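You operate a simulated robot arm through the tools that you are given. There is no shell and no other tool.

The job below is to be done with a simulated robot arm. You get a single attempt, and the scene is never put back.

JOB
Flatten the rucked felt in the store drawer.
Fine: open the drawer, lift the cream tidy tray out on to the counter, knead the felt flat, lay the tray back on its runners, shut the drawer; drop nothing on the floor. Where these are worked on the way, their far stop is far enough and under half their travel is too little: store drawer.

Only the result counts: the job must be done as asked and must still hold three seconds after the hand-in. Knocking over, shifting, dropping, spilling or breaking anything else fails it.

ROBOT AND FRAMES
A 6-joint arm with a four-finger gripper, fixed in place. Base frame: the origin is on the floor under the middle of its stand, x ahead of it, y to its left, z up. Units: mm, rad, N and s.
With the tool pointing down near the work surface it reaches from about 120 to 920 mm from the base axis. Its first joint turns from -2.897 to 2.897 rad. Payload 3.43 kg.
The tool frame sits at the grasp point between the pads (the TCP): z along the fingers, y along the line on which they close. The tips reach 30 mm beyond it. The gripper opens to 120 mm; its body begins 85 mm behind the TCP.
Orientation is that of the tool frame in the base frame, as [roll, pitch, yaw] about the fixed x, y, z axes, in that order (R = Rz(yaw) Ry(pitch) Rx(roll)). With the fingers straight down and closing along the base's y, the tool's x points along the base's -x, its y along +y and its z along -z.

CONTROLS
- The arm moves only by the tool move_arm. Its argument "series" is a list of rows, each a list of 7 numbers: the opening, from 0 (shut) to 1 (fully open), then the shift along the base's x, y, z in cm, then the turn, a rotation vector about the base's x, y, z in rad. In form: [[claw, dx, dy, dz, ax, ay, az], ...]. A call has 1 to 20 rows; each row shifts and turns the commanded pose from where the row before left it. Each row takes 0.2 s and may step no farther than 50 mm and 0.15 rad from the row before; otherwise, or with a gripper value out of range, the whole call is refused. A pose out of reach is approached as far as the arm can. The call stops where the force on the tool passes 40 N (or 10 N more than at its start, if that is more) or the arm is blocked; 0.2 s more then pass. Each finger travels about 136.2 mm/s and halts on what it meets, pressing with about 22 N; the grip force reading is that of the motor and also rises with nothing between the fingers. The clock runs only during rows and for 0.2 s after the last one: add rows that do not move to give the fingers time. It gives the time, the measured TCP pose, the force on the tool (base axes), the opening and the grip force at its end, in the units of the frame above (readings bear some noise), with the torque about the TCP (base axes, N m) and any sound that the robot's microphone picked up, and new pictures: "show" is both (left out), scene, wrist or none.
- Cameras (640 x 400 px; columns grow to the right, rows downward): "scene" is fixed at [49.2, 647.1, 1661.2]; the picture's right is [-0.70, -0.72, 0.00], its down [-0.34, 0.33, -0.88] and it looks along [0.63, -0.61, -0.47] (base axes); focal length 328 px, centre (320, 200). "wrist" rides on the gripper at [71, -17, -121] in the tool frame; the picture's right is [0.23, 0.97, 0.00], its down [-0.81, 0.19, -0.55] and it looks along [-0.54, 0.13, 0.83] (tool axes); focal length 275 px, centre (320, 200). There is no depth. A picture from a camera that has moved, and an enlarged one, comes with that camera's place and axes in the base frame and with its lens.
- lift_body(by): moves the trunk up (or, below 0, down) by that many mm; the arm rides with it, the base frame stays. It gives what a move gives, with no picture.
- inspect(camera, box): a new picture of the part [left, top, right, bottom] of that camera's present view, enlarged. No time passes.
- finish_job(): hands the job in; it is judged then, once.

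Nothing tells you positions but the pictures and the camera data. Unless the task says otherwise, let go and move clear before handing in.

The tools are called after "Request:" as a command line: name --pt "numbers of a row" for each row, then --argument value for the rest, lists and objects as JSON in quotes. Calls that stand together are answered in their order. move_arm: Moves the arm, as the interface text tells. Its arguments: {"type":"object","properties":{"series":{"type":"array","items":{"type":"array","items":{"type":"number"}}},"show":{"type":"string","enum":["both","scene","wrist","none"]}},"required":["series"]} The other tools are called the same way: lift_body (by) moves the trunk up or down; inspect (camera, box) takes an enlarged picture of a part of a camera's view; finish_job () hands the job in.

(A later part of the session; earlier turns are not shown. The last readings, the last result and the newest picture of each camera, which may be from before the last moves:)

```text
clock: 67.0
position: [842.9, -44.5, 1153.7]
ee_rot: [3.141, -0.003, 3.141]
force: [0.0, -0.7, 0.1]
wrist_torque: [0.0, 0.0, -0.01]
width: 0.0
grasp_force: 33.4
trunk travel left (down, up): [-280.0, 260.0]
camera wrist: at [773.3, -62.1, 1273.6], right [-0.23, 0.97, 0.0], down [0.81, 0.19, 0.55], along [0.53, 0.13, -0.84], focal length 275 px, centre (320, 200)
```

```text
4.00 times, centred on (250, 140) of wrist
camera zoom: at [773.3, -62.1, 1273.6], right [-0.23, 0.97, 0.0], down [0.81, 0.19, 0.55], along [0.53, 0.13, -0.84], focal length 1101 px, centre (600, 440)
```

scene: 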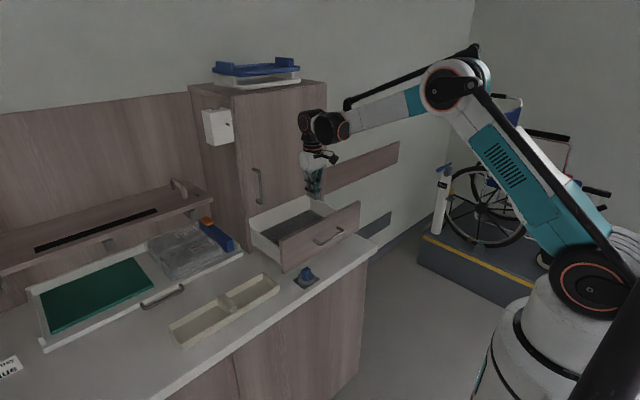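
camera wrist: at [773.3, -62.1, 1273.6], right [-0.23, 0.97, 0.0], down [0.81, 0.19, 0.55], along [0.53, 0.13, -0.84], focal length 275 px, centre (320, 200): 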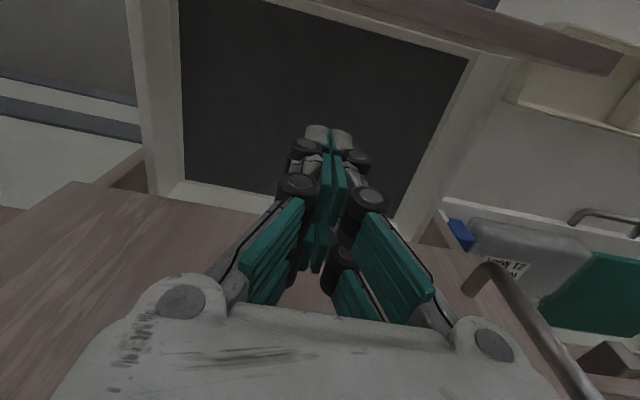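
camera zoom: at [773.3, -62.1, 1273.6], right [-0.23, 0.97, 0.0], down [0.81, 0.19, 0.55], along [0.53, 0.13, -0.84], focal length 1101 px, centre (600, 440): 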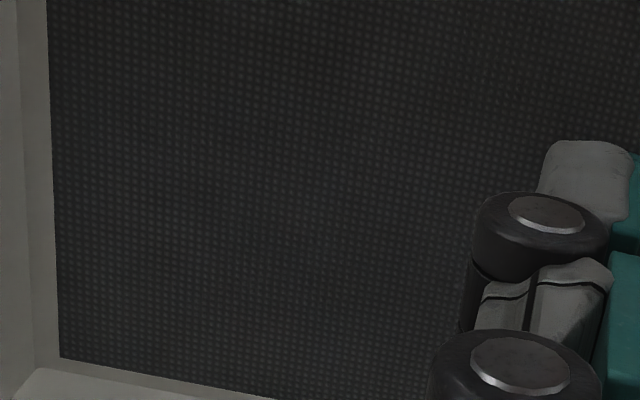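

The rucks are gone at all eight spots. I'll check a few at high magnification for any residual ridge.

Request:
inspect --camera "wrist" --box '[225, 10, 305, 60]'

Request:
inspect --camera "wrist" --box '[270, 35, 350, 85]'

Request:
inspect --camera "wrist" --box '[310, 40, 390, 90]'

Request:
inspect --camera "wrist" --box '[355, 50, 435, 100]'

Request:
inspect --camera "wrist" --box '[220, 50, 300, 100]'

```text
8.00 times, centred on (265, 35) of wrist
camera zoom: at [773.3, -62.1, 1273.6], right [-0.23, 0.97, 0.0], down [0.81, 0.19, 0.55], along [0.53, 0.13, -0.84], focal length 2202 px, centre (760, 1520)
```

zoom: 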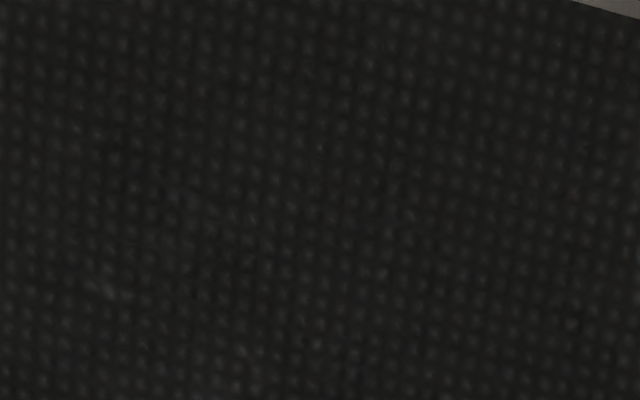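

```text
8.00 times, centred on (310, 60) of wrist
camera zoom: at [773.3, -62.1, 1273.6], right [-0.23, 0.97, 0.0], down [0.81, 0.19, 0.55], along [0.53, 0.13, -0.84], focal length 2202 px, centre (400, 1320)
```

zoom: 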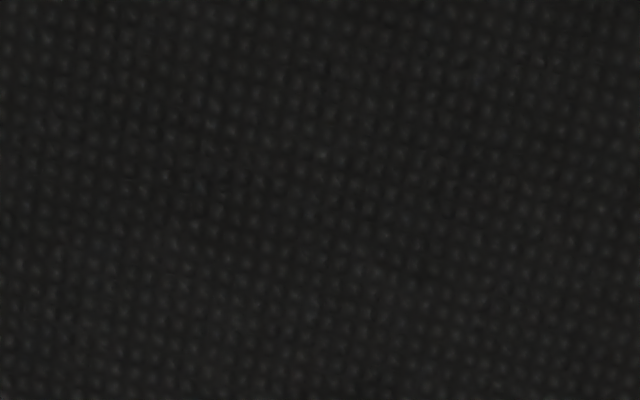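

```text
8.00 times, centred on (350, 65) of wrist
camera zoom: at [773.3, -62.1, 1273.6], right [-0.23, 0.97, 0.0], down [0.81, 0.19, 0.55], along [0.53, 0.13, -0.84], focal length 2202 px, centre (80, 1280)
```

zoom: 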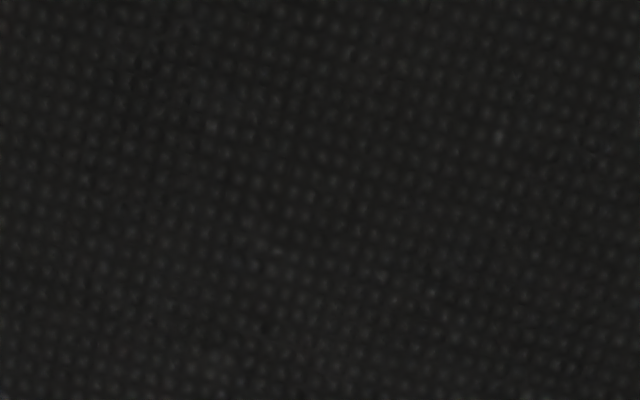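

```text
8.00 times, centred on (395, 75) of wrist
camera zoom: at [773.3, -62.1, 1273.6], right [-0.23, 0.97, 0.0], down [0.81, 0.19, 0.55], along [0.53, 0.13, -0.84], focal length 2202 px, centre (-280, 1200)
```

zoom: 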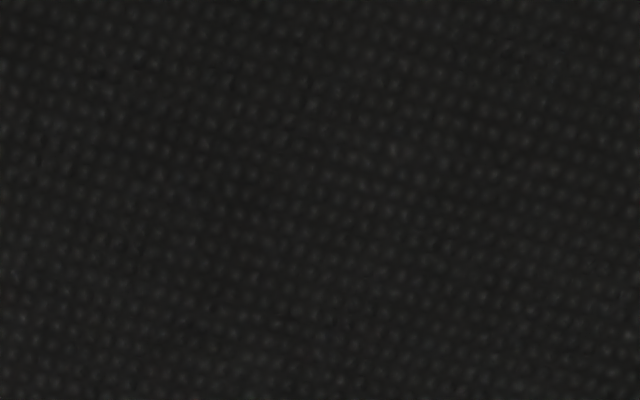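

```text
8.00 times, centred on (260, 75) of wrist
camera zoom: at [773.3, -62.1, 1273.6], right [-0.23, 0.97, 0.0], down [0.81, 0.19, 0.55], along [0.53, 0.13, -0.84], focal length 2202 px, centre (800, 1200)
```

zoom: 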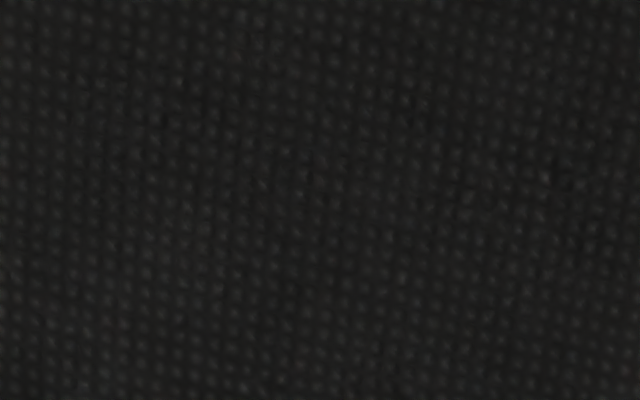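

The felt is flat. Now I'll fetch the tray: move back over it with the fingers open.

Request:
move_arm --pt "0.0 -1.5 1.5 0 0 0 0" --pt "0.1 -1.5 3 0 0 0 0" --pt "0.3 -1.5 3.5 0 0 0 0" --pt "0.5 -1 3.5 0 0 0 0" --pt "0.5 -0.8 3.5 0 0 0 0" --pt "0.5 -0.5 3.5 0 0 0 0" --pt "0.5 -0.5 3.5 0 0 0 0" --pt "0.5 -0.5 3.5 0 0 0 0" --pt "0.5 -0.5 3.5 0 0 0 0" --pt "0.5 -0.4 3.5 0 0 0 0" --pt "0.5 0 3.5 0 0 0 0" --pt "0.5 0 3 -1 0 0 0" --show "both"

Request:
inspect --camera "wrist" --box '[140, 0, 500, 225]'

```text
clock: 69.6
position: [753.6, 345.4, 1143.4]
ee_rot: [3.14, -0.004, -3.139]
force: [-0.1, -0.2, -0.3]
wrist_torque: [-0.01, 0.02, 0.03]
width: 59.8
grasp_force: 0.0
trunk travel left (down, up): [-280.0, 260.0]
camera wrist: at [683.9, 328.0, 1265.0], right [-0.23, 0.97, 0.0], down [0.81, 0.19, 0.55], along [0.53, 0.13, -0.84], focal length 275 px, centre (320, 200)
```

scene: 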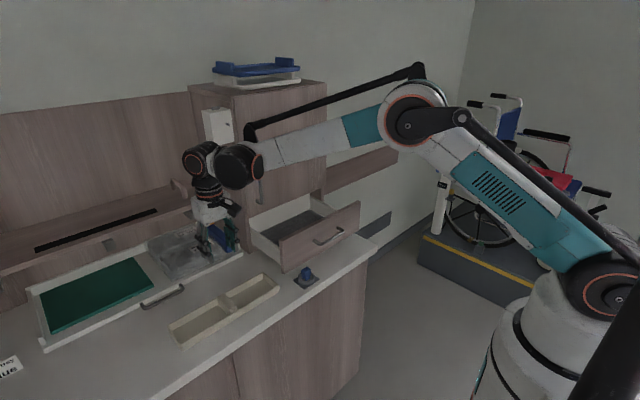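
wrist: 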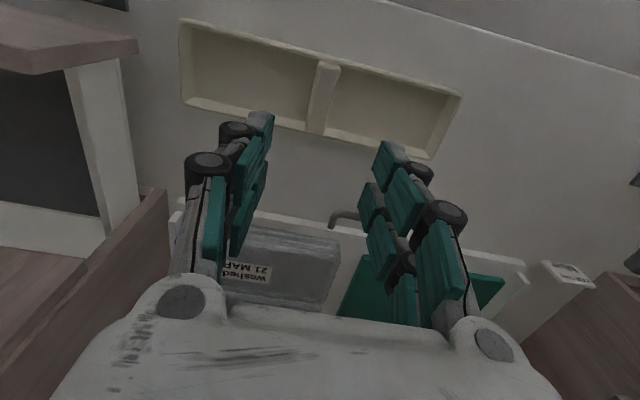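

```text
1.78 times, centred on (320, 112) of wrist
camera zoom: at [683.9, 328.0, 1265.0], right [-0.23, 0.97, 0.0], down [0.81, 0.19, 0.55], along [0.53, 0.13, -0.84], focal length 489 px, centre (320, 356)
```

zoom: 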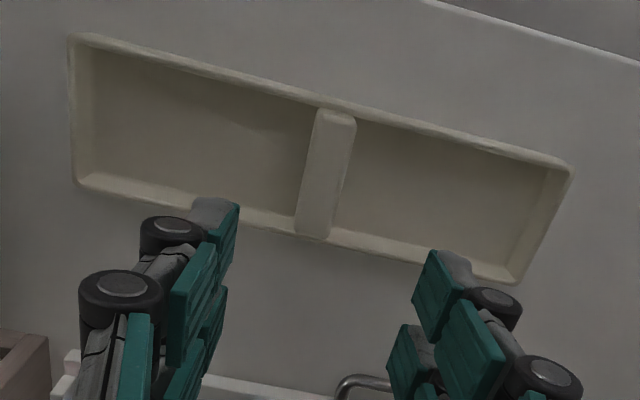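

I'll centre on the divider and lower to just above the tray.

Request:
move_arm --pt "0.5 0 0.35 -3 0 0 0" --pt "0.5 0 0 -4 0 0 0" --pt "0.5 0 0 -4 0 0 0" --pt "0.5 0 0 -3 0 0 0" --show "wrist"

```text
clock: 70.6
position: [755.3, 347.8, 1003.5]
ee_rot: [3.141, -0.004, -3.141]
force: [-0.2, -0.9, 1.1]
wrist_torque: [-0.02, 0.02, -0.02]
width: 59.7
grasp_force: 0.1
trunk travel left (down, up): [-280.0, 260.0]
camera wrist: at [685.6, 331.7, 1124.5], right [-0.23, 0.97, 0.0], down [0.81, 0.19, 0.55], along [0.53, 0.13, -0.84], focal length 275 px, centre (320, 200)
```

wrist: 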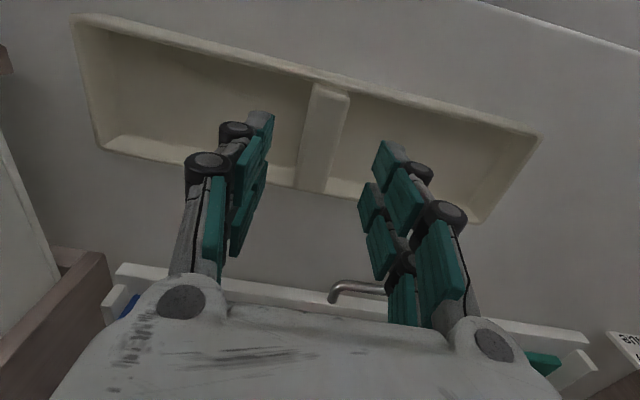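

The view matches the original pre-grasp view closely; the divider is ~3 mm further in x and y. I'll correct, lower to the grip height and check.

Request:
move_arm --pt "0.5 0.25 0.3 -2 0 0 0" --pt "0.5 0 0 -2 0 0 0" --pt "0.5 0 0 -1 0 0 0" --pt "0.5 0 0 -0.5 0 0 0" --show "wrist"

```text
clock: 71.6
position: [757.9, 350.1, 948.6]
ee_rot: [3.14, -0.003, 3.141]
force: [-0.5, -0.1, 0.1]
wrist_torque: [-0.02, -0.01, 0.0]
width: 60.1
grasp_force: 0.0
trunk travel left (down, up): [-280.0, 260.0]
camera wrist: at [687.6, 333.9, 1069.8], right [-0.23, 0.97, 0.0], down [0.81, 0.19, 0.55], along [0.53, 0.13, -0.84], focal length 275 px, centre (320, 200)
```

wrist: 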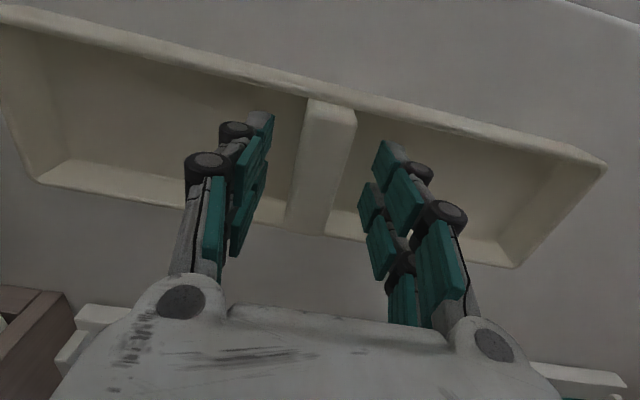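

It matches the original grasp view. I'll lower 3 mm and close on the divider.

Request:
move_arm --pt "0.5 0 0 -0.3 0 0 0" --pt "0.35 0 0 0 0 0 0" --pt "0.15 0 0 0 0 0 0" --pt "0.0 0 0 0 0 0 0" --pt "0.0 0 0 0 0 0 0" --show "wrist"

```text
clock: 72.8
position: [756.7, 350.0, 944.9]
ee_rot: [3.141, -0.005, -3.141]
force: [0.1, -0.1, 1.4]
wrist_torque: [-0.02, 0.0, -0.05]
width: 25.5
grasp_force: 21.8
trunk travel left (down, up): [-280.0, 260.0]
camera wrist: at [687.2, 333.6, 1066.8], right [-0.23, 0.97, 0.0], down [0.81, 0.19, 0.55], along [0.53, 0.13, -0.83], focal length 275 px, centre (320, 200)
```

wrist: 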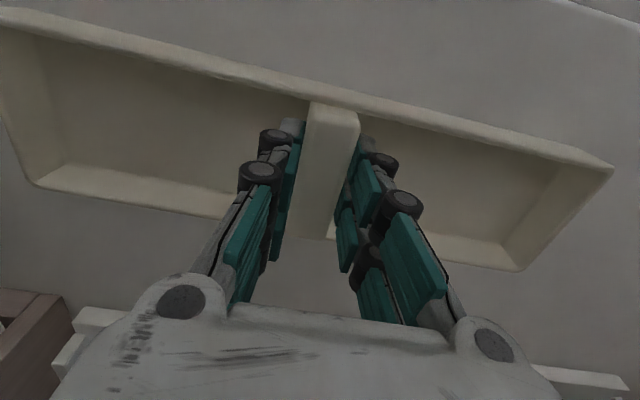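

The tray is gripped (25.5 mm). I'll lift it gently, then raise it to transport height.

Request:
move_arm --pt "0.0 0 0 0.5 0 0 0" --pt "0.0 0 0 1 0 0 0" --pt "0.0 0 0 2 0 0 0" --pt "0.0 0 0 3 0 0 0" --pt "0.0 0 0 3 0 0 0" --pt "0.0 0 0 3 0 0 0" --pt "0.0 0 0 3 0 0 0" --pt "0.0 0 0 3 0 0 0" --pt "0.0 0 0 2.5 0 0 0" --pt "0.0 0 0 1 0 0 0" --show "both"

```text
clock: 75.0
position: [756.1, 349.3, 1166.0]
ee_rot: [3.139, -0.004, 3.141]
force: [0.2, 0.0, -0.6]
wrist_torque: [-0.01, 0.01, 0.0]
width: 25.8
grasp_force: 22.5
trunk travel left (down, up): [-280.0, 260.0]
camera wrist: at [687.2, 334.0, 1287.0], right [-0.23, 0.97, 0.0], down [0.81, 0.19, 0.55], along [0.53, 0.13, -0.84], focal length 275 px, centre (320, 200)
```

scene: 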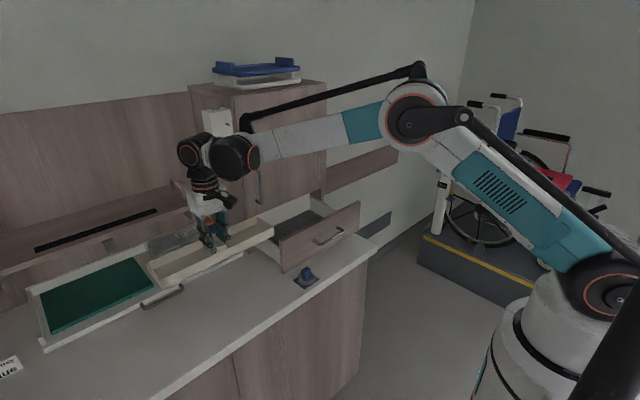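
wrist: 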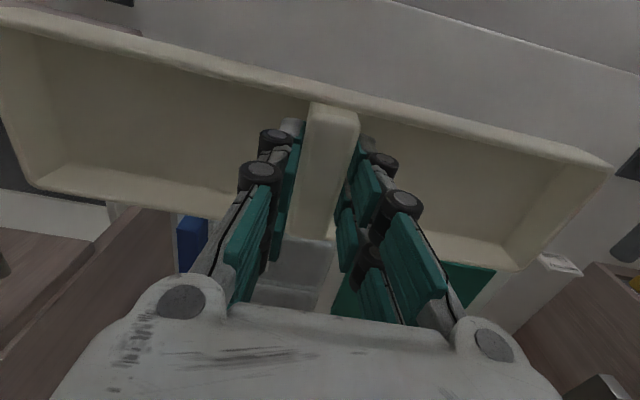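

Tray is held steadily, about 4 mm further toward the robot and 5 mm higher in the grip than before, so I'll target TCP (823, −47) over the drawer. Carrying it back now.

Request:
move_arm --pt "0.0 0 -1 0 0 0 0" --pt "0.0 0 -2 0 0 0 0" --pt "0.0 0 -3 0 0 0 0" --pt "0.0 0.5 -3.5 0 0 0 0" --pt "0.0 0.5 -3.5 0 0 0 0" --pt "0.0 0.5 -3.5 0 0 0 0" --pt "0.0 0.5 -3.5 0 0 0 0" --pt "0.0 0.5 -3.5 0 0 0 0" --pt "0.0 0.5 -3.5 0 0 0 0" --pt "0.0 0.5 -3.5 0 0 0 0" --pt "0.0 1 -3.5 0 0 0 0" --pt "0.0 1 -2.8 0 0 0 0" --pt "0.0 0.8 -1.8 0 0 0 0" --pt "0.0 0.4 -0.6 0 0 0 0" --show "both"

Request:
inspect --camera "scene" --box '[240, 150, 370, 260]'

```text
clock: 78.0
position: [824.5, -40.9, 1165.4]
ee_rot: [3.139, -0.003, -3.141]
force: [-0.1, -0.1, -1.3]
wrist_torque: [0.01, 0.02, 0.0]
width: 25.8
grasp_force: 21.4
trunk travel left (down, up): [-280.0, 260.0]
camera wrist: at [754.3, -58.3, 1286.7], right [-0.23, 0.97, 0.0], down [0.81, 0.19, 0.55], along [0.53, 0.13, -0.84], focal length 275 px, centre (320, 200)
```

scene: 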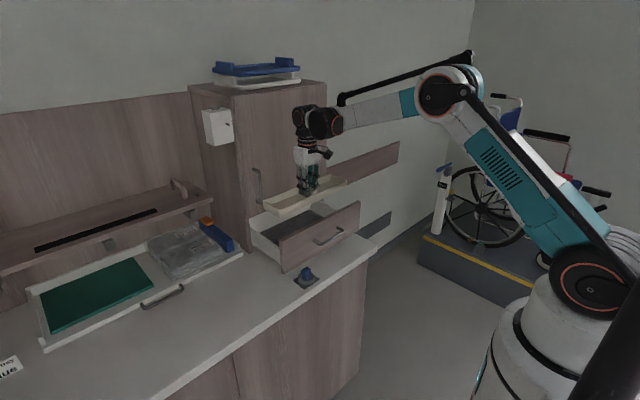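
wrist: 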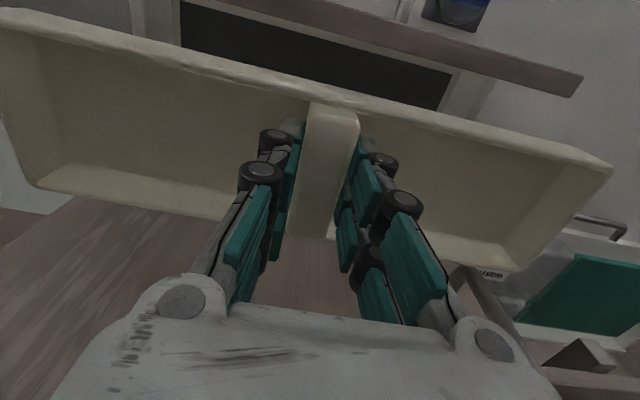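

```text
3.64 times, centred on (305, 205) of scene
camera zoom: at [49.2, 647.1, 1661.2], right [-0.7, -0.72, 0.0], down [-0.34, 0.33, -0.88], along [0.63, -0.61, -0.47], focal length 1193 px, centre (374, 182)
```

zoom: 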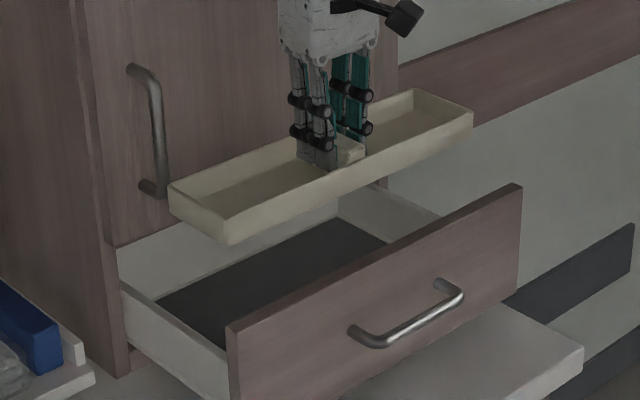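

I'll adjust to y≈−47, x≈823 and lower to ~35 mm above the seat height.

Request:
move_arm --pt "0.0 -0.1 -0.6 0 0 0 0" --pt "0.0 0 0 -2 0 0 0" --pt "0.0 0 0 -2 0 0 0" --pt "0.0 0 0 -2 0 0 0" --pt "0.0 0 0 -2 0 0 0" --pt "0.0 0 0 -1 0 0 0" --show "both"

Request:
inspect --camera "scene" --box '[240, 160, 370, 270]'

```text
clock: 79.4
position: [823.4, -48.2, 1076.4]
ee_rot: [3.139, -0.003, 3.142]
force: [-0.9, 0.8, -0.7]
wrist_torque: [0.02, 0.01, 0.01]
width: 25.6
grasp_force: 22.0
trunk travel left (down, up): [-280.0, 260.0]
camera wrist: at [753.5, -64.1, 1196.9], right [-0.23, 0.97, 0.0], down [0.81, 0.19, 0.55], along [0.53, 0.13, -0.84], focal length 275 px, centre (320, 200)
```

scene: 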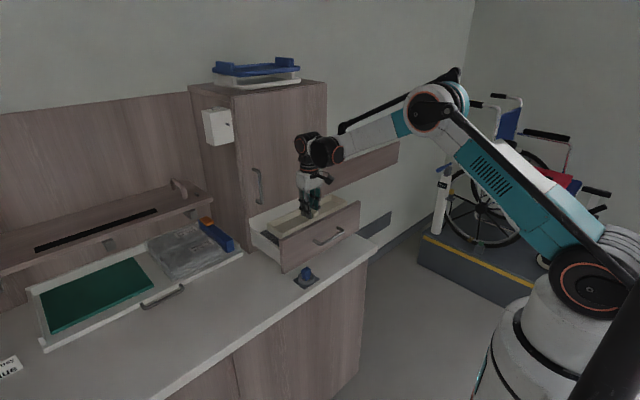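
wrist: 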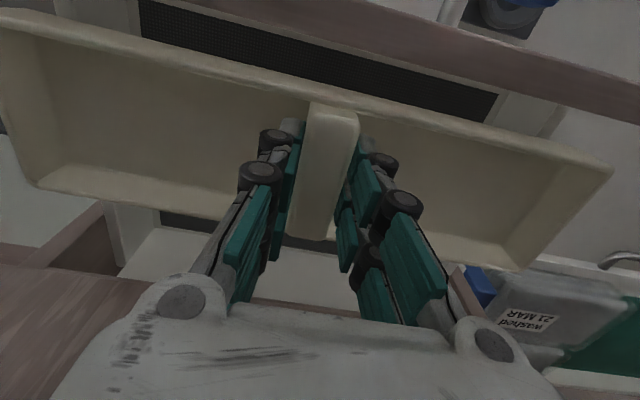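

```text
3.64 times, centred on (305, 215) of scene
camera zoom: at [49.2, 647.1, 1661.2], right [-0.7, -0.72, 0.0], down [-0.34, 0.33, -0.88], along [0.63, -0.61, -0.47], focal length 1193 px, centre (374, 146)
```

zoom: 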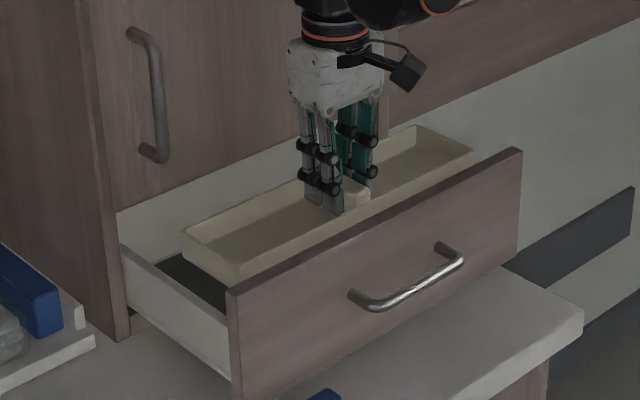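

Aligned. I'll lower gently to the seat.

Request:
move_arm --pt "0.0 0 0.05 -0.8 0 0 0" --pt "0.0 0 0 -0.8 0 0 0" --pt "0.0 0 0 -0.7 0 0 0" --pt "0.0 0 0 -0.5 0 0 0" --pt "0.0 0 0 -0.3 0 0 0" --pt "0.0 0 0 -0.2 0 0 0" --show "none"

```text
clock: 80.8
position: [821.6, -47.5, 1042.2]
ee_rot: [3.139, -0.005, 3.141]
force: [-0.2, 0.1, -1.0]
wrist_torque: [0.03, 0.02, -0.02]
width: 25.6
grasp_force: 21.7
trunk travel left (down, up): [-280.0, 260.0]
```

No contact yet at z≈1042. Continuing in small steps.

Request:
move_arm --pt "0.0 0 0 -0.15 0 0 0" --pt "0.0 0 0 -0.15 0 0 0" --pt "0.0 0 0 -0.15 0 0 0" --show "both"

Request:
inspect --camera "scene" --box '[240, 170, 370, 280]'

```text
clock: 81.6
position: [821.4, -46.5, 1040.7]
ee_rot: [3.14, -0.004, -3.141]
force: [1.1, 0.5, 17.7]
wrist_torque: [0.03, 0.06, -0.03]
width: 25.9
grasp_force: 21.6
trunk travel left (down, up): [-280.0, 260.0]
camera wrist: at [752.2, -63.2, 1160.8], right [-0.23, 0.97, 0.0], down [0.81, 0.19, 0.55], along [0.54, 0.13, -0.83], focal length 275 px, centre (320, 200)
```

scene: 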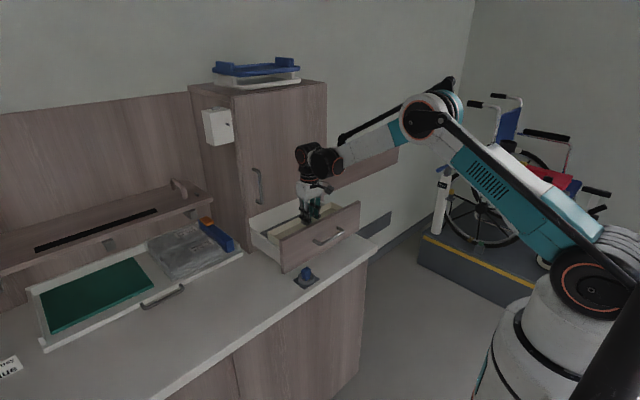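
wrist: 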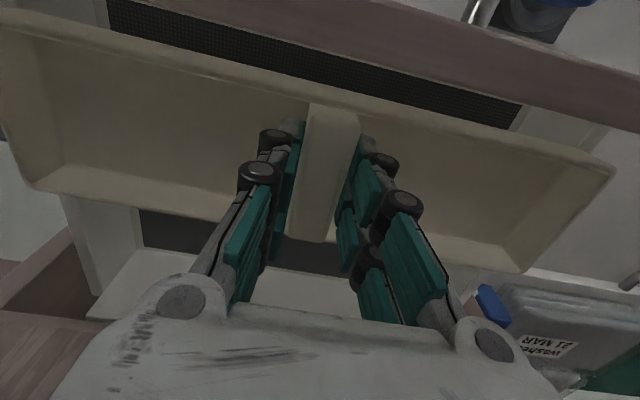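

```text
3.64 times, centred on (305, 225) of scene
camera zoom: at [49.2, 647.1, 1661.2], right [-0.7, -0.72, 0.0], down [-0.34, 0.33, -0.88], along [0.63, -0.61, -0.47], focal length 1193 px, centre (374, 109)
```

zoom: 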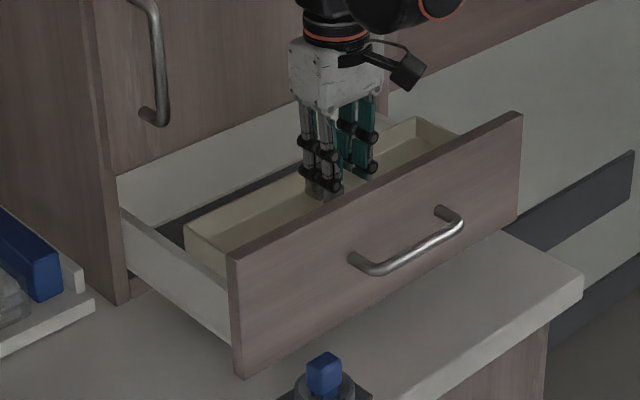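

The tray is seated at the expected height (17.7 N contact at z≈1041) with the same gap to the front as originally. I'll ease off, release and rise.

Request:
move_arm --pt "0.0 0 0 0.15 0 0 0" --pt "0.3 0 0 0 0 0 0" --pt "0.5 0 0 0 0 0 0" --pt "0.5 0 0 0 0 0 0" --pt "0.5 0 0 1 0 0 0" --pt "0.5 0 0 2 0 0 0" --pt "0.5 0 0 3 0 0 0" --pt "0.5 -1 0 4 0 0 0" --pt "0.5 -2 0 4 0 0 0" --pt "0.5 -2 0 3 0 0 0" --show "both"

Request:
inspect --camera "scene" --box '[240, 185, 370, 275]'

Request:
inspect --camera "wrist" --box '[150, 60, 390, 220]'

```text
clock: 83.8
position: [769.7, -46.3, 1212.5]
ee_rot: [3.14, -0.006, -3.141]
force: [0.2, 0.2, -0.5]
wrist_torque: [0.04, -0.01, -0.03]
width: 60.1
grasp_force: 0.1
trunk travel left (down, up): [-280.0, 260.0]
camera wrist: at [700.7, -63.1, 1332.1], right [-0.23, 0.97, 0.0], down [0.81, 0.19, 0.55], along [0.54, 0.13, -0.83], focal length 275 px, centre (320, 200)
```

scene: 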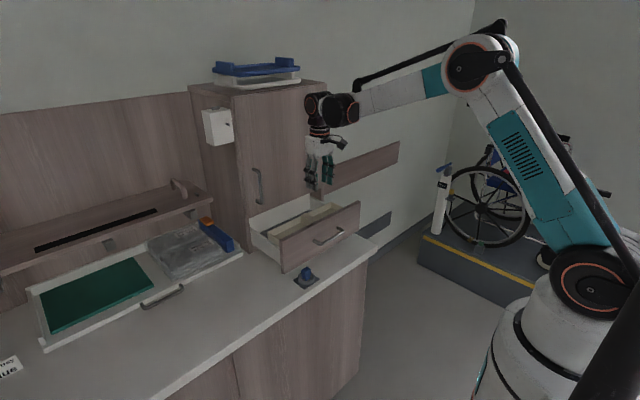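
wrist: 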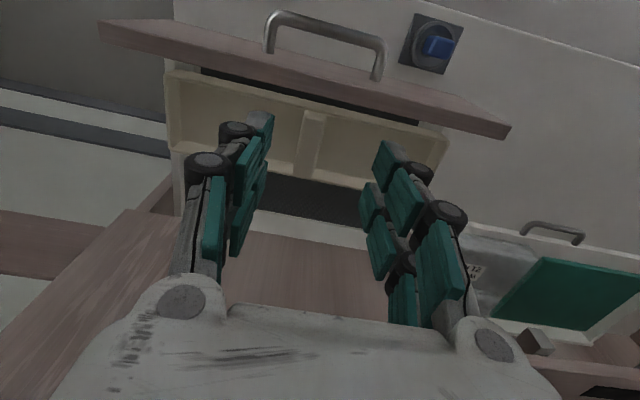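

```text
4.44 times, centred on (305, 230) of scene
camera zoom: at [49.2, 647.1, 1661.2], right [-0.7, -0.72, 0.0], down [-0.34, 0.33, -0.88], along [0.63, -0.61, -0.47], focal length 1458 px, centre (387, 67)
```

zoom: 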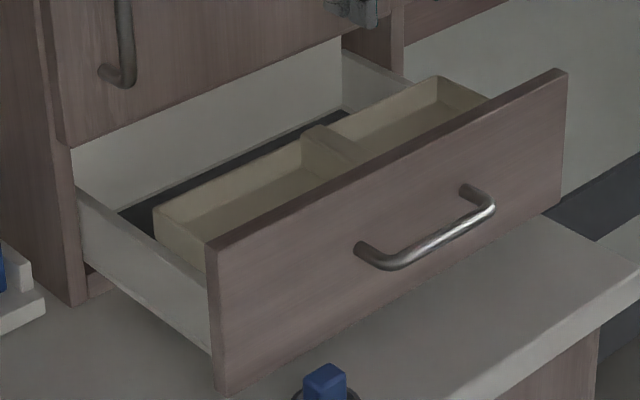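

```text
2.50 times, centred on (270, 140) of wrist
camera zoom: at [700.7, -63.1, 1332.1], right [-0.23, 0.97, 0.0], down [0.81, 0.19, 0.55], along [0.54, 0.13, -0.83], focal length 688 px, centre (445, 350)
```

zoom: 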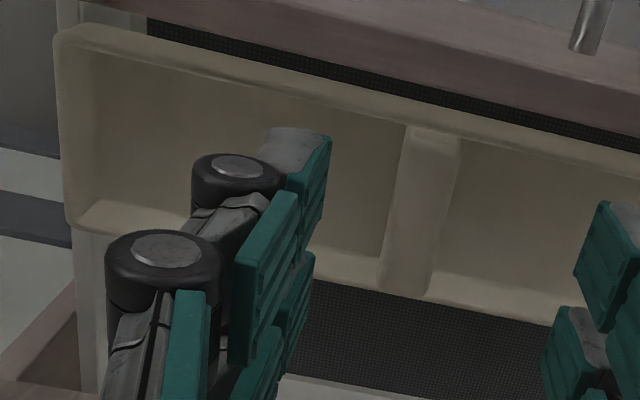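

The tray sits exactly as it did originally. Next I'll shut the drawer: retreat and turn the tool to point at the handle again (yaw −90°, then pitch up).

Request:
move_arm --pt "0.5 -1.1 0 1.1 0 0 -0.1428" --pt "0.5 -1.1 0 1.1 0 0 -0.1428" --pt "0.5 -1.1 0 1.1 0 0 -0.1428" --pt "0.5 -1.1 0 1.1 0 0 -0.1428" --pt "0.5 -1.1 0 1.1 0 0 -0.1428" --pt "0.5 -1.1 0 1.1 0 0 -0.1428" --pt "0.5 -1.1 0 1.1 0 0 -0.1428" --pt "0.5 -1.1 0 1.1 0 0 -0.1428" --pt "0.5 -1.1 0 1.1 0 0 -0.1428" --pt "0.5 -1.1 0 1.1 0 0 -0.1428" --pt "0.5 -1.0 0 1.1 0 0 -0.1428" --show "scene"

```text
clock: 86.2
position: [651.8, -47.8, 1331.8]
ee_rot: [3.138, -0.003, 1.568]
force: [-0.2, 0.1, -0.3]
wrist_torque: [0.01, -0.01, -0.02]
width: 59.7
grasp_force: 0.1
trunk travel left (down, up): [-280.0, 260.0]
```

scene: 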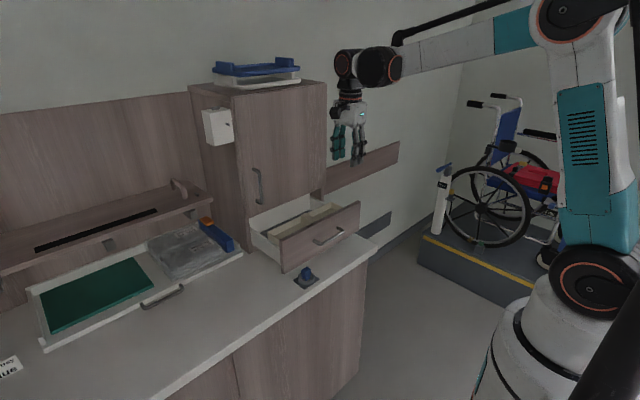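

Now I'll pitch the tool up to horizontal facing the cabinet.

Request:
move_arm --pt "0.5 0 0 0 0 -0.1428 0" --pt "0.5 0 0 0 0 -0.1428 0" --pt "0.5 0 0 0 0 -0.1428 0" --pt "0.5 0 0 0 0 -0.1428 0" --pt "0.5 0 0 0 0 -0.1428 0" --pt "0.5 0 0 0 0 -0.1428 0" --pt "0.5 0 0 0 0 -0.1428 0" --pt "0.5 0 0 0 0 -0.1428 0" --pt "0.5 0 0 0 0 -0.1428 0" --pt "0.5 0 0 0 0 -0.1428 0" --pt "0.5 0 0 0 0 -0.1428 0" --show "both"

```text
clock: 88.6
position: [653.8, -46.6, 1329.0]
ee_rot: [1.572, 0.014, 1.573]
force: [0.5, 0.1, 0.9]
wrist_torque: [0.08, 0.07, -0.01]
width: 60.2
grasp_force: 0.0
trunk travel left (down, up): [-280.0, 260.0]
camera wrist: at [534.6, 24.4, 1311.5], right [0.0, 0.25, 0.97], down [-0.55, -0.81, 0.21], along [0.83, -0.53, 0.13], focal length 275 px, centre (320, 200)
```

scene: 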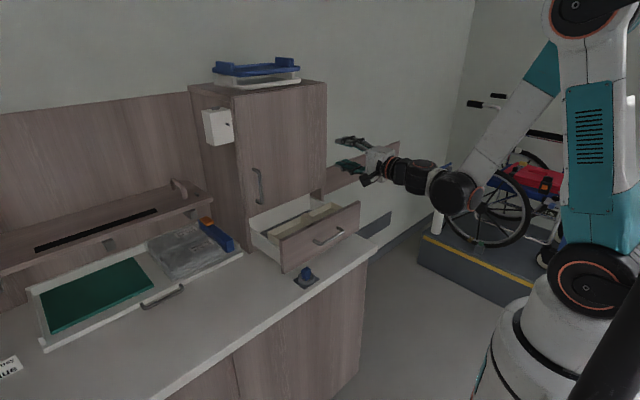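
wrist: 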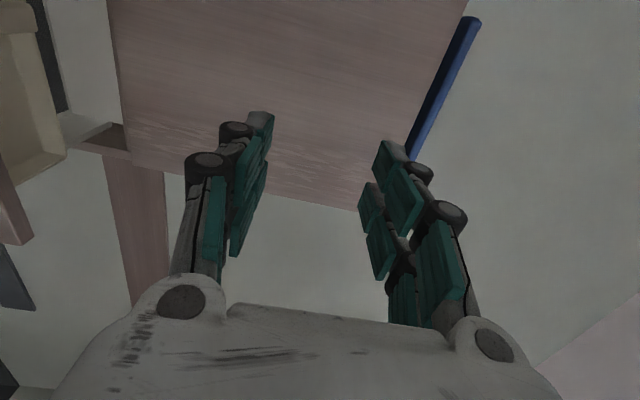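

I'll back off 12 mm for clearance to the handle, then lower the trunk by 280 mm.

Request:
move_arm --pt "0.5 -0.6 0 0 0 0 0" --pt "0.5 -0.6 0 0 0 0 0" --show "none"

Request:
lift_body --by -280

```text
clock: 89.2
position: [641.5, -48.5, 1330.6]
ee_rot: [1.568, 0.0, 1.574]
force: [0.2, -0.1, -0.7]
wrist_torque: [-0.02, 0.01, 0.04]
width: 60.1
grasp_force: 0.0
trunk travel left (down, up): [-280.0, 260.0]
```

```text
clock: 92.0
position: [640.4, -46.9, 1051.9]
ee_rot: [1.569, 0.001, 1.574]
force: [-0.2, 0.1, 0.2]
wrist_torque: [0.02, 0.0, 0.01]
width: 60.0
grasp_force: 0.0
trunk travel left (down, up): [0.0, 540.0]
```

Now approaching the handle diagonally, with the fingers open wide enough to straddle the bar.

Request:
move_arm --pt "0.8 0.7 0 -1.2 0 0 0" --pt "0.8 0.8 -0.1 -1.5 0 0 0" --pt "0.8 1.0 0 -1.4 0 0 0" --pt "0.8 0.8 0 -1.0 0 0 0" --show "both"

Request:
inspect --camera "scene" --box '[260, 190, 390, 290]'

```text
clock: 93.0
position: [672.1, -49.8, 1000.5]
ee_rot: [1.569, 0.0, 1.572]
force: [-0.4, -0.4, -0.5]
wrist_torque: [0.0, 0.02, 0.0]
width: 96.2
grasp_force: 0.1
trunk travel left (down, up): [0.0, 540.0]
camera wrist: at [554.0, 23.1, 982.9], right [0.0, 0.23, 0.97], down [-0.55, -0.81, 0.19], along [0.84, -0.53, 0.13], focal length 275 px, centre (320, 200)
```

scene: 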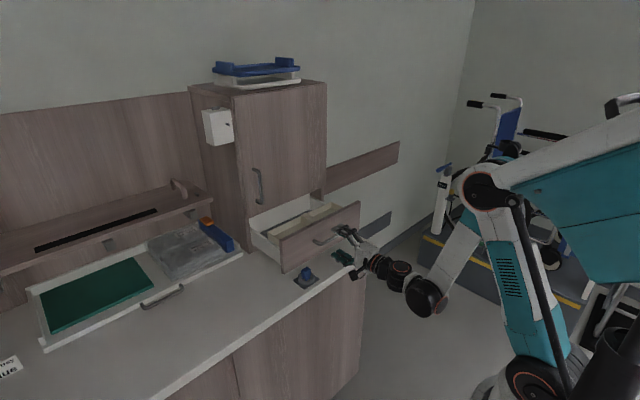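
wrist: 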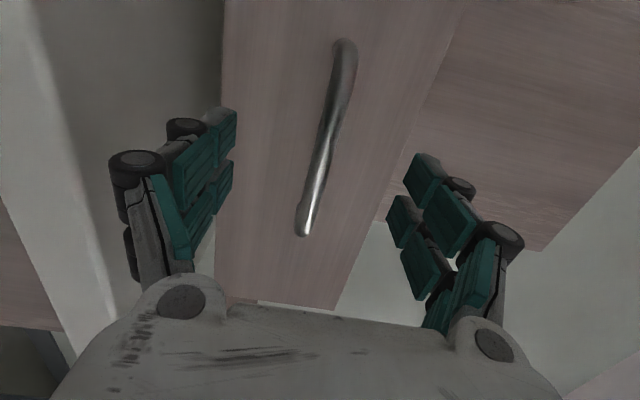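

```text
4.00 times, centred on (325, 240) of scene
camera zoom: at [49.2, 647.1, 1661.2], right [-0.7, -0.72, 0.0], down [-0.34, 0.33, -0.88], along [0.63, -0.61, -0.47], focal length 1312 px, centre (300, 40)
```

zoom: 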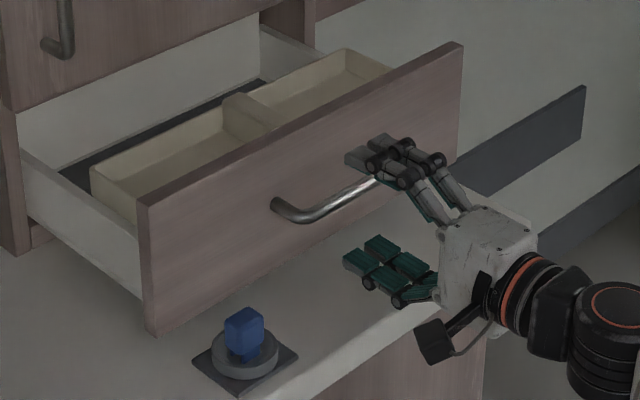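

The fingers straddle the bar. I'll advance to x≈700 and grip it.

Request:
move_arm --pt "0.8 1.5 0 0 0 0 0" --pt "0.8 1.3 0 0 0 0 0" --pt "0.4 0 0 0 0 0 0" --pt "0.1 0 0 0 0 0 0" --pt "0.0 0 0 0 0 0 0" --pt "0.0 0 0 0 0 0 0" --show "wrist"

```text
clock: 94.4
position: [700.5, -50.2, 1000.6]
ee_rot: [1.569, 0.0, 1.574]
force: [9.7, -0.2, 19.4]
wrist_torque: [0.07, -0.11, -0.08]
width: 11.6
grasp_force: 45.4
trunk travel left (down, up): [0.0, 540.0]
camera wrist: at [582.3, 23.1, 983.5], right [0.0, 0.23, 0.97], down [-0.55, -0.81, 0.19], along [0.84, -0.53, 0.13], focal length 275 px, centre (320, 200)
```

wrist: 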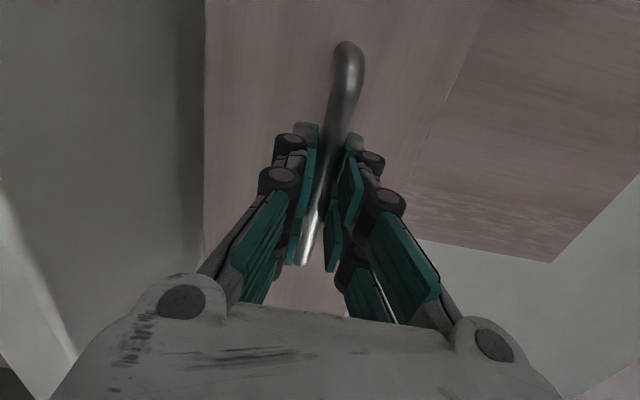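

Handle gripped. I'll relax the vertical load by 2 mm, then push the drawer in smoothly.

Request:
move_arm --pt "0.0 0 0 0.2 0 0 0" --pt "0.0 0.5 0 0 0 0 0" --pt "0.0 0.8 0 0 0 0 0" --pt "0.0 1.2 0 0 0 0 0" --pt "0.0 1.3 0 0 0 0 0" --pt "0.0 1.3 0 0 0 0 0" --pt "0.0 1.3 0 0 0 0 0" --pt "0.0 1.3 0 0 0 0 0" --pt "0.0 1.3 0 0 0 0 0" --pt "0.0 1.0 0 0 0 0 0" --show "both"

Request:
inspect --camera "scene" --box '[240, 170, 370, 270]'

```text
clock: 96.6
position: [805.7, -48.1, 1001.0]
ee_rot: [1.571, 0.0, 1.575]
force: [-0.4, 1.0, -14.9]
wrist_torque: [0.07, 0.09, 0.97]
width: 11.8
grasp_force: 44.8
trunk travel left (down, up): [0.0, 540.0]
camera wrist: at [683.9, 23.1, 983.8], right [0.0, 0.23, 0.97], down [-0.55, -0.81, 0.19], along [0.84, -0.53, 0.13], focal length 275 px, centre (320, 200)
```

scene: 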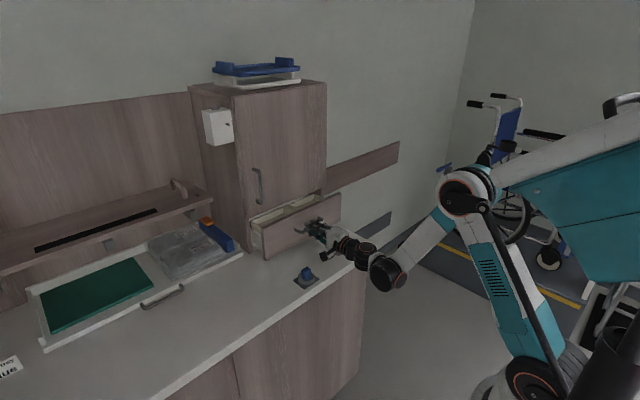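
wrist: 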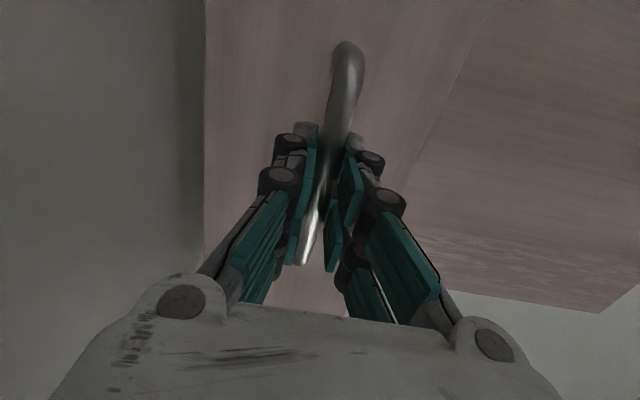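

```text
4.00 times, centred on (305, 220) of scene
camera zoom: at [49.2, 647.1, 1661.2], right [-0.7, -0.72, 0.0], down [-0.34, 0.33, -0.88], along [0.63, -0.61, -0.47], focal length 1312 px, centre (380, 120)
```

zoom: 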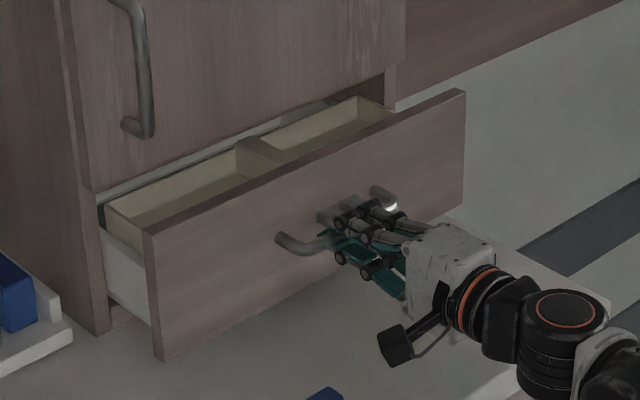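

Halfway in and the tray is riding fine. Continuing to push until closed.

Request:
move_arm --pt "0.0 0.6 0 -0.12 0 0 0" --pt "0.0 1.2 0 0 0 0 0" --pt "0.0 1.2 0 0 0 0 0" --pt "0.0 1.2 0 0 0 0 0" --pt "0.0 1.2 0 0 0 0 0" --pt "0.0 1.2 0 0 0 0 0" --pt "0.0 1.0 0 0 0 0 0" --pt "0.0 0.6 0 0 0 0 0" --show "scene"

Request:
inspect --camera "scene" --box '[240, 170, 370, 270]'

```text
clock: 98.4
position: [885.3, -48.3, 1000.8]
ee_rot: [1.569, -0.001, 1.573]
force: [-0.4, -1.7, -9.0]
wrist_torque: [0.09, 0.05, 0.16]
width: 11.8
grasp_force: 45.4
trunk travel left (down, up): [0.0, 540.0]
```

scene: 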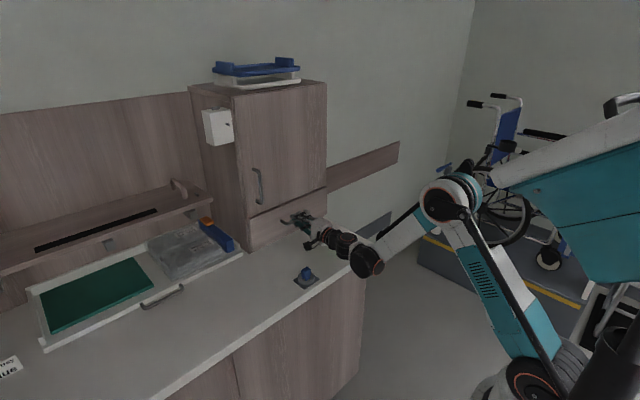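

```text
4.00 times, centred on (305, 220) of scene
camera zoom: at [49.2, 647.1, 1661.2], right [-0.7, -0.72, 0.0], down [-0.34, 0.33, -0.88], along [0.63, -0.61, -0.47], focal length 1312 px, centre (380, 120)
```

zoom: 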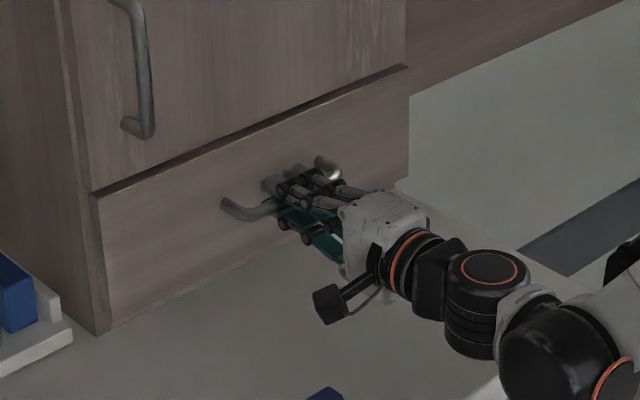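

Almost shut (about 8 mm left). I'll push in fine steps until I feel the closed stop.

Request:
move_arm --pt "0.0 0.4 0 -0.05 0 0 0" --pt "0.0 0.3 0 0 0 0 0" --pt "0.0 0.2 0 0 0 0 0" --pt "0.0 0.2 0 0 0 0 0" --show "scene"

Request:
inspect --camera "scene" --box '[240, 170, 340, 250]'

```text
clock: 99.6
position: [892.0, -48.2, 1000.6]
ee_rot: [1.567, 0.0, 1.574]
force: [-17.2, -0.7, 0.0]
wrist_torque: [0.06, 0.04, 0.25]
width: 11.8
grasp_force: 44.8
trunk travel left (down, up): [0.0, 540.0]
stopped in row 4: the force on the tool passed its limit at 42 N (the readings are from after the stop); the commanded pose is now the measured one
```

scene: 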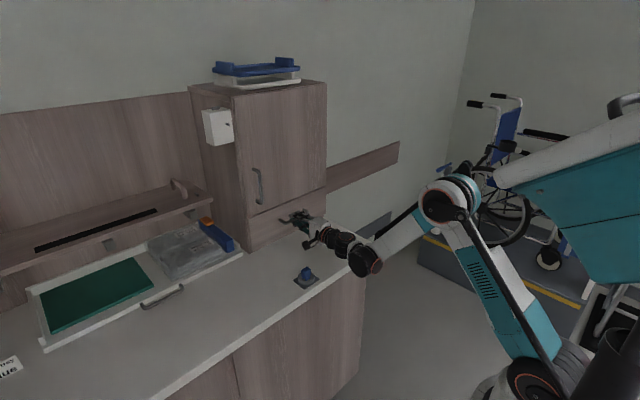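

```text
5.00 times, centred on (290, 210) of scene
camera zoom: at [49.2, 647.1, 1661.2], right [-0.7, -0.72, 0.0], down [-0.34, 0.33, -0.88], along [0.63, -0.61, -0.47], focal length 1641 px, centre (470, 150)
```

zoom: 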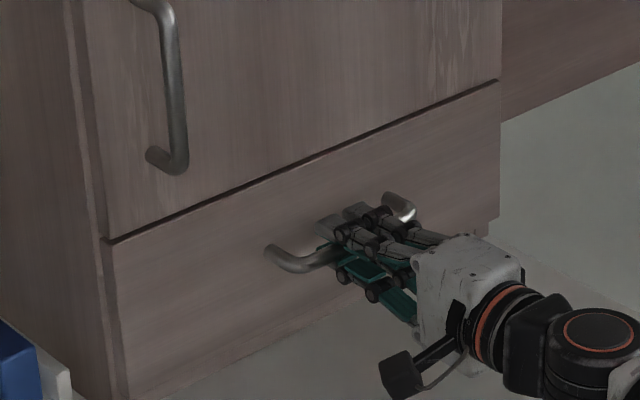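

The drawer is fully shut (hard stop felt, flush with the cabinet). I'll open the fingers in place and back straight out.

Request:
move_arm --pt "0.2 0 0 0 0 0 0" --pt "0.5 0 0 0 0 0 0" --pt "0.6 0 0 0 0 0 0" --pt "0.6 -1 0 0 0 0 0" --pt "0.6 -2 0 0 0 0 0" --pt "0.6 -3 0 0 0 0 0" --pt "0.6 -4 0 0 0 0 0" --pt "0.6 -4 0 0 0 0 0" --show "both"

Request:
inspect --camera "scene" --box '[240, 170, 360, 260]'

```text
clock: 101.4
position: [754.5, -47.2, 998.4]
ee_rot: [1.57, -0.001, 1.575]
force: [0.8, -0.3, 1.1]
wrist_torque: [0.0, 0.0, -0.01]
width: 71.8
grasp_force: 0.0
trunk travel left (down, up): [0.0, 540.0]
camera wrist: at [634.5, 24.9, 981.3], right [0.0, 0.23, 0.97], down [-0.55, -0.81, 0.19], along [0.84, -0.53, 0.13], focal length 275 px, centre (320, 200)
```

scene: 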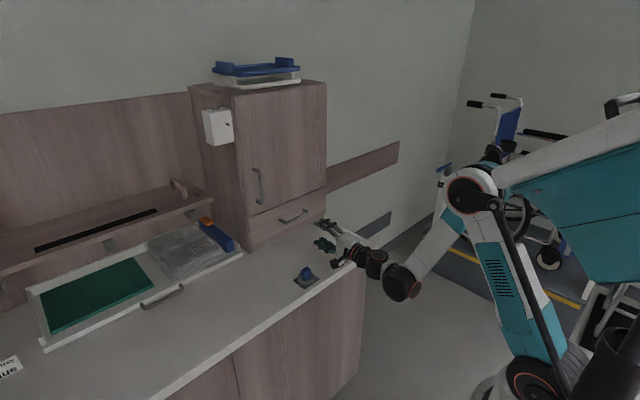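
wrist: 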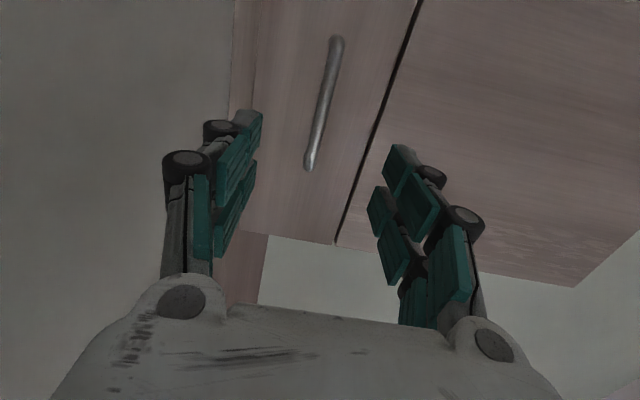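

```text
4.44 times, centred on (300, 215) of scene
camera zoom: at [49.2, 647.1, 1661.2], right [-0.7, -0.72, 0.0], down [-0.34, 0.33, -0.88], along [0.63, -0.61, -0.47], focal length 1458 px, centre (409, 133)
```

zoom: 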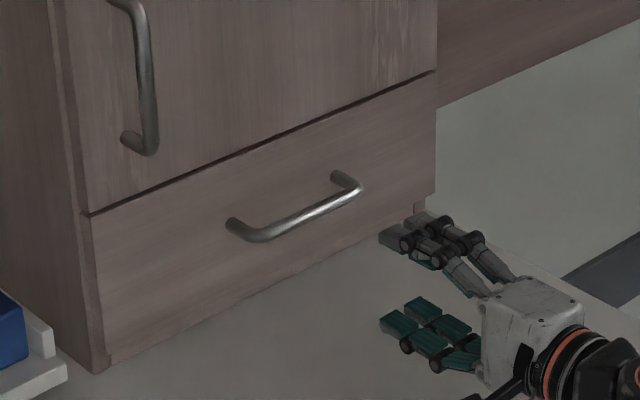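

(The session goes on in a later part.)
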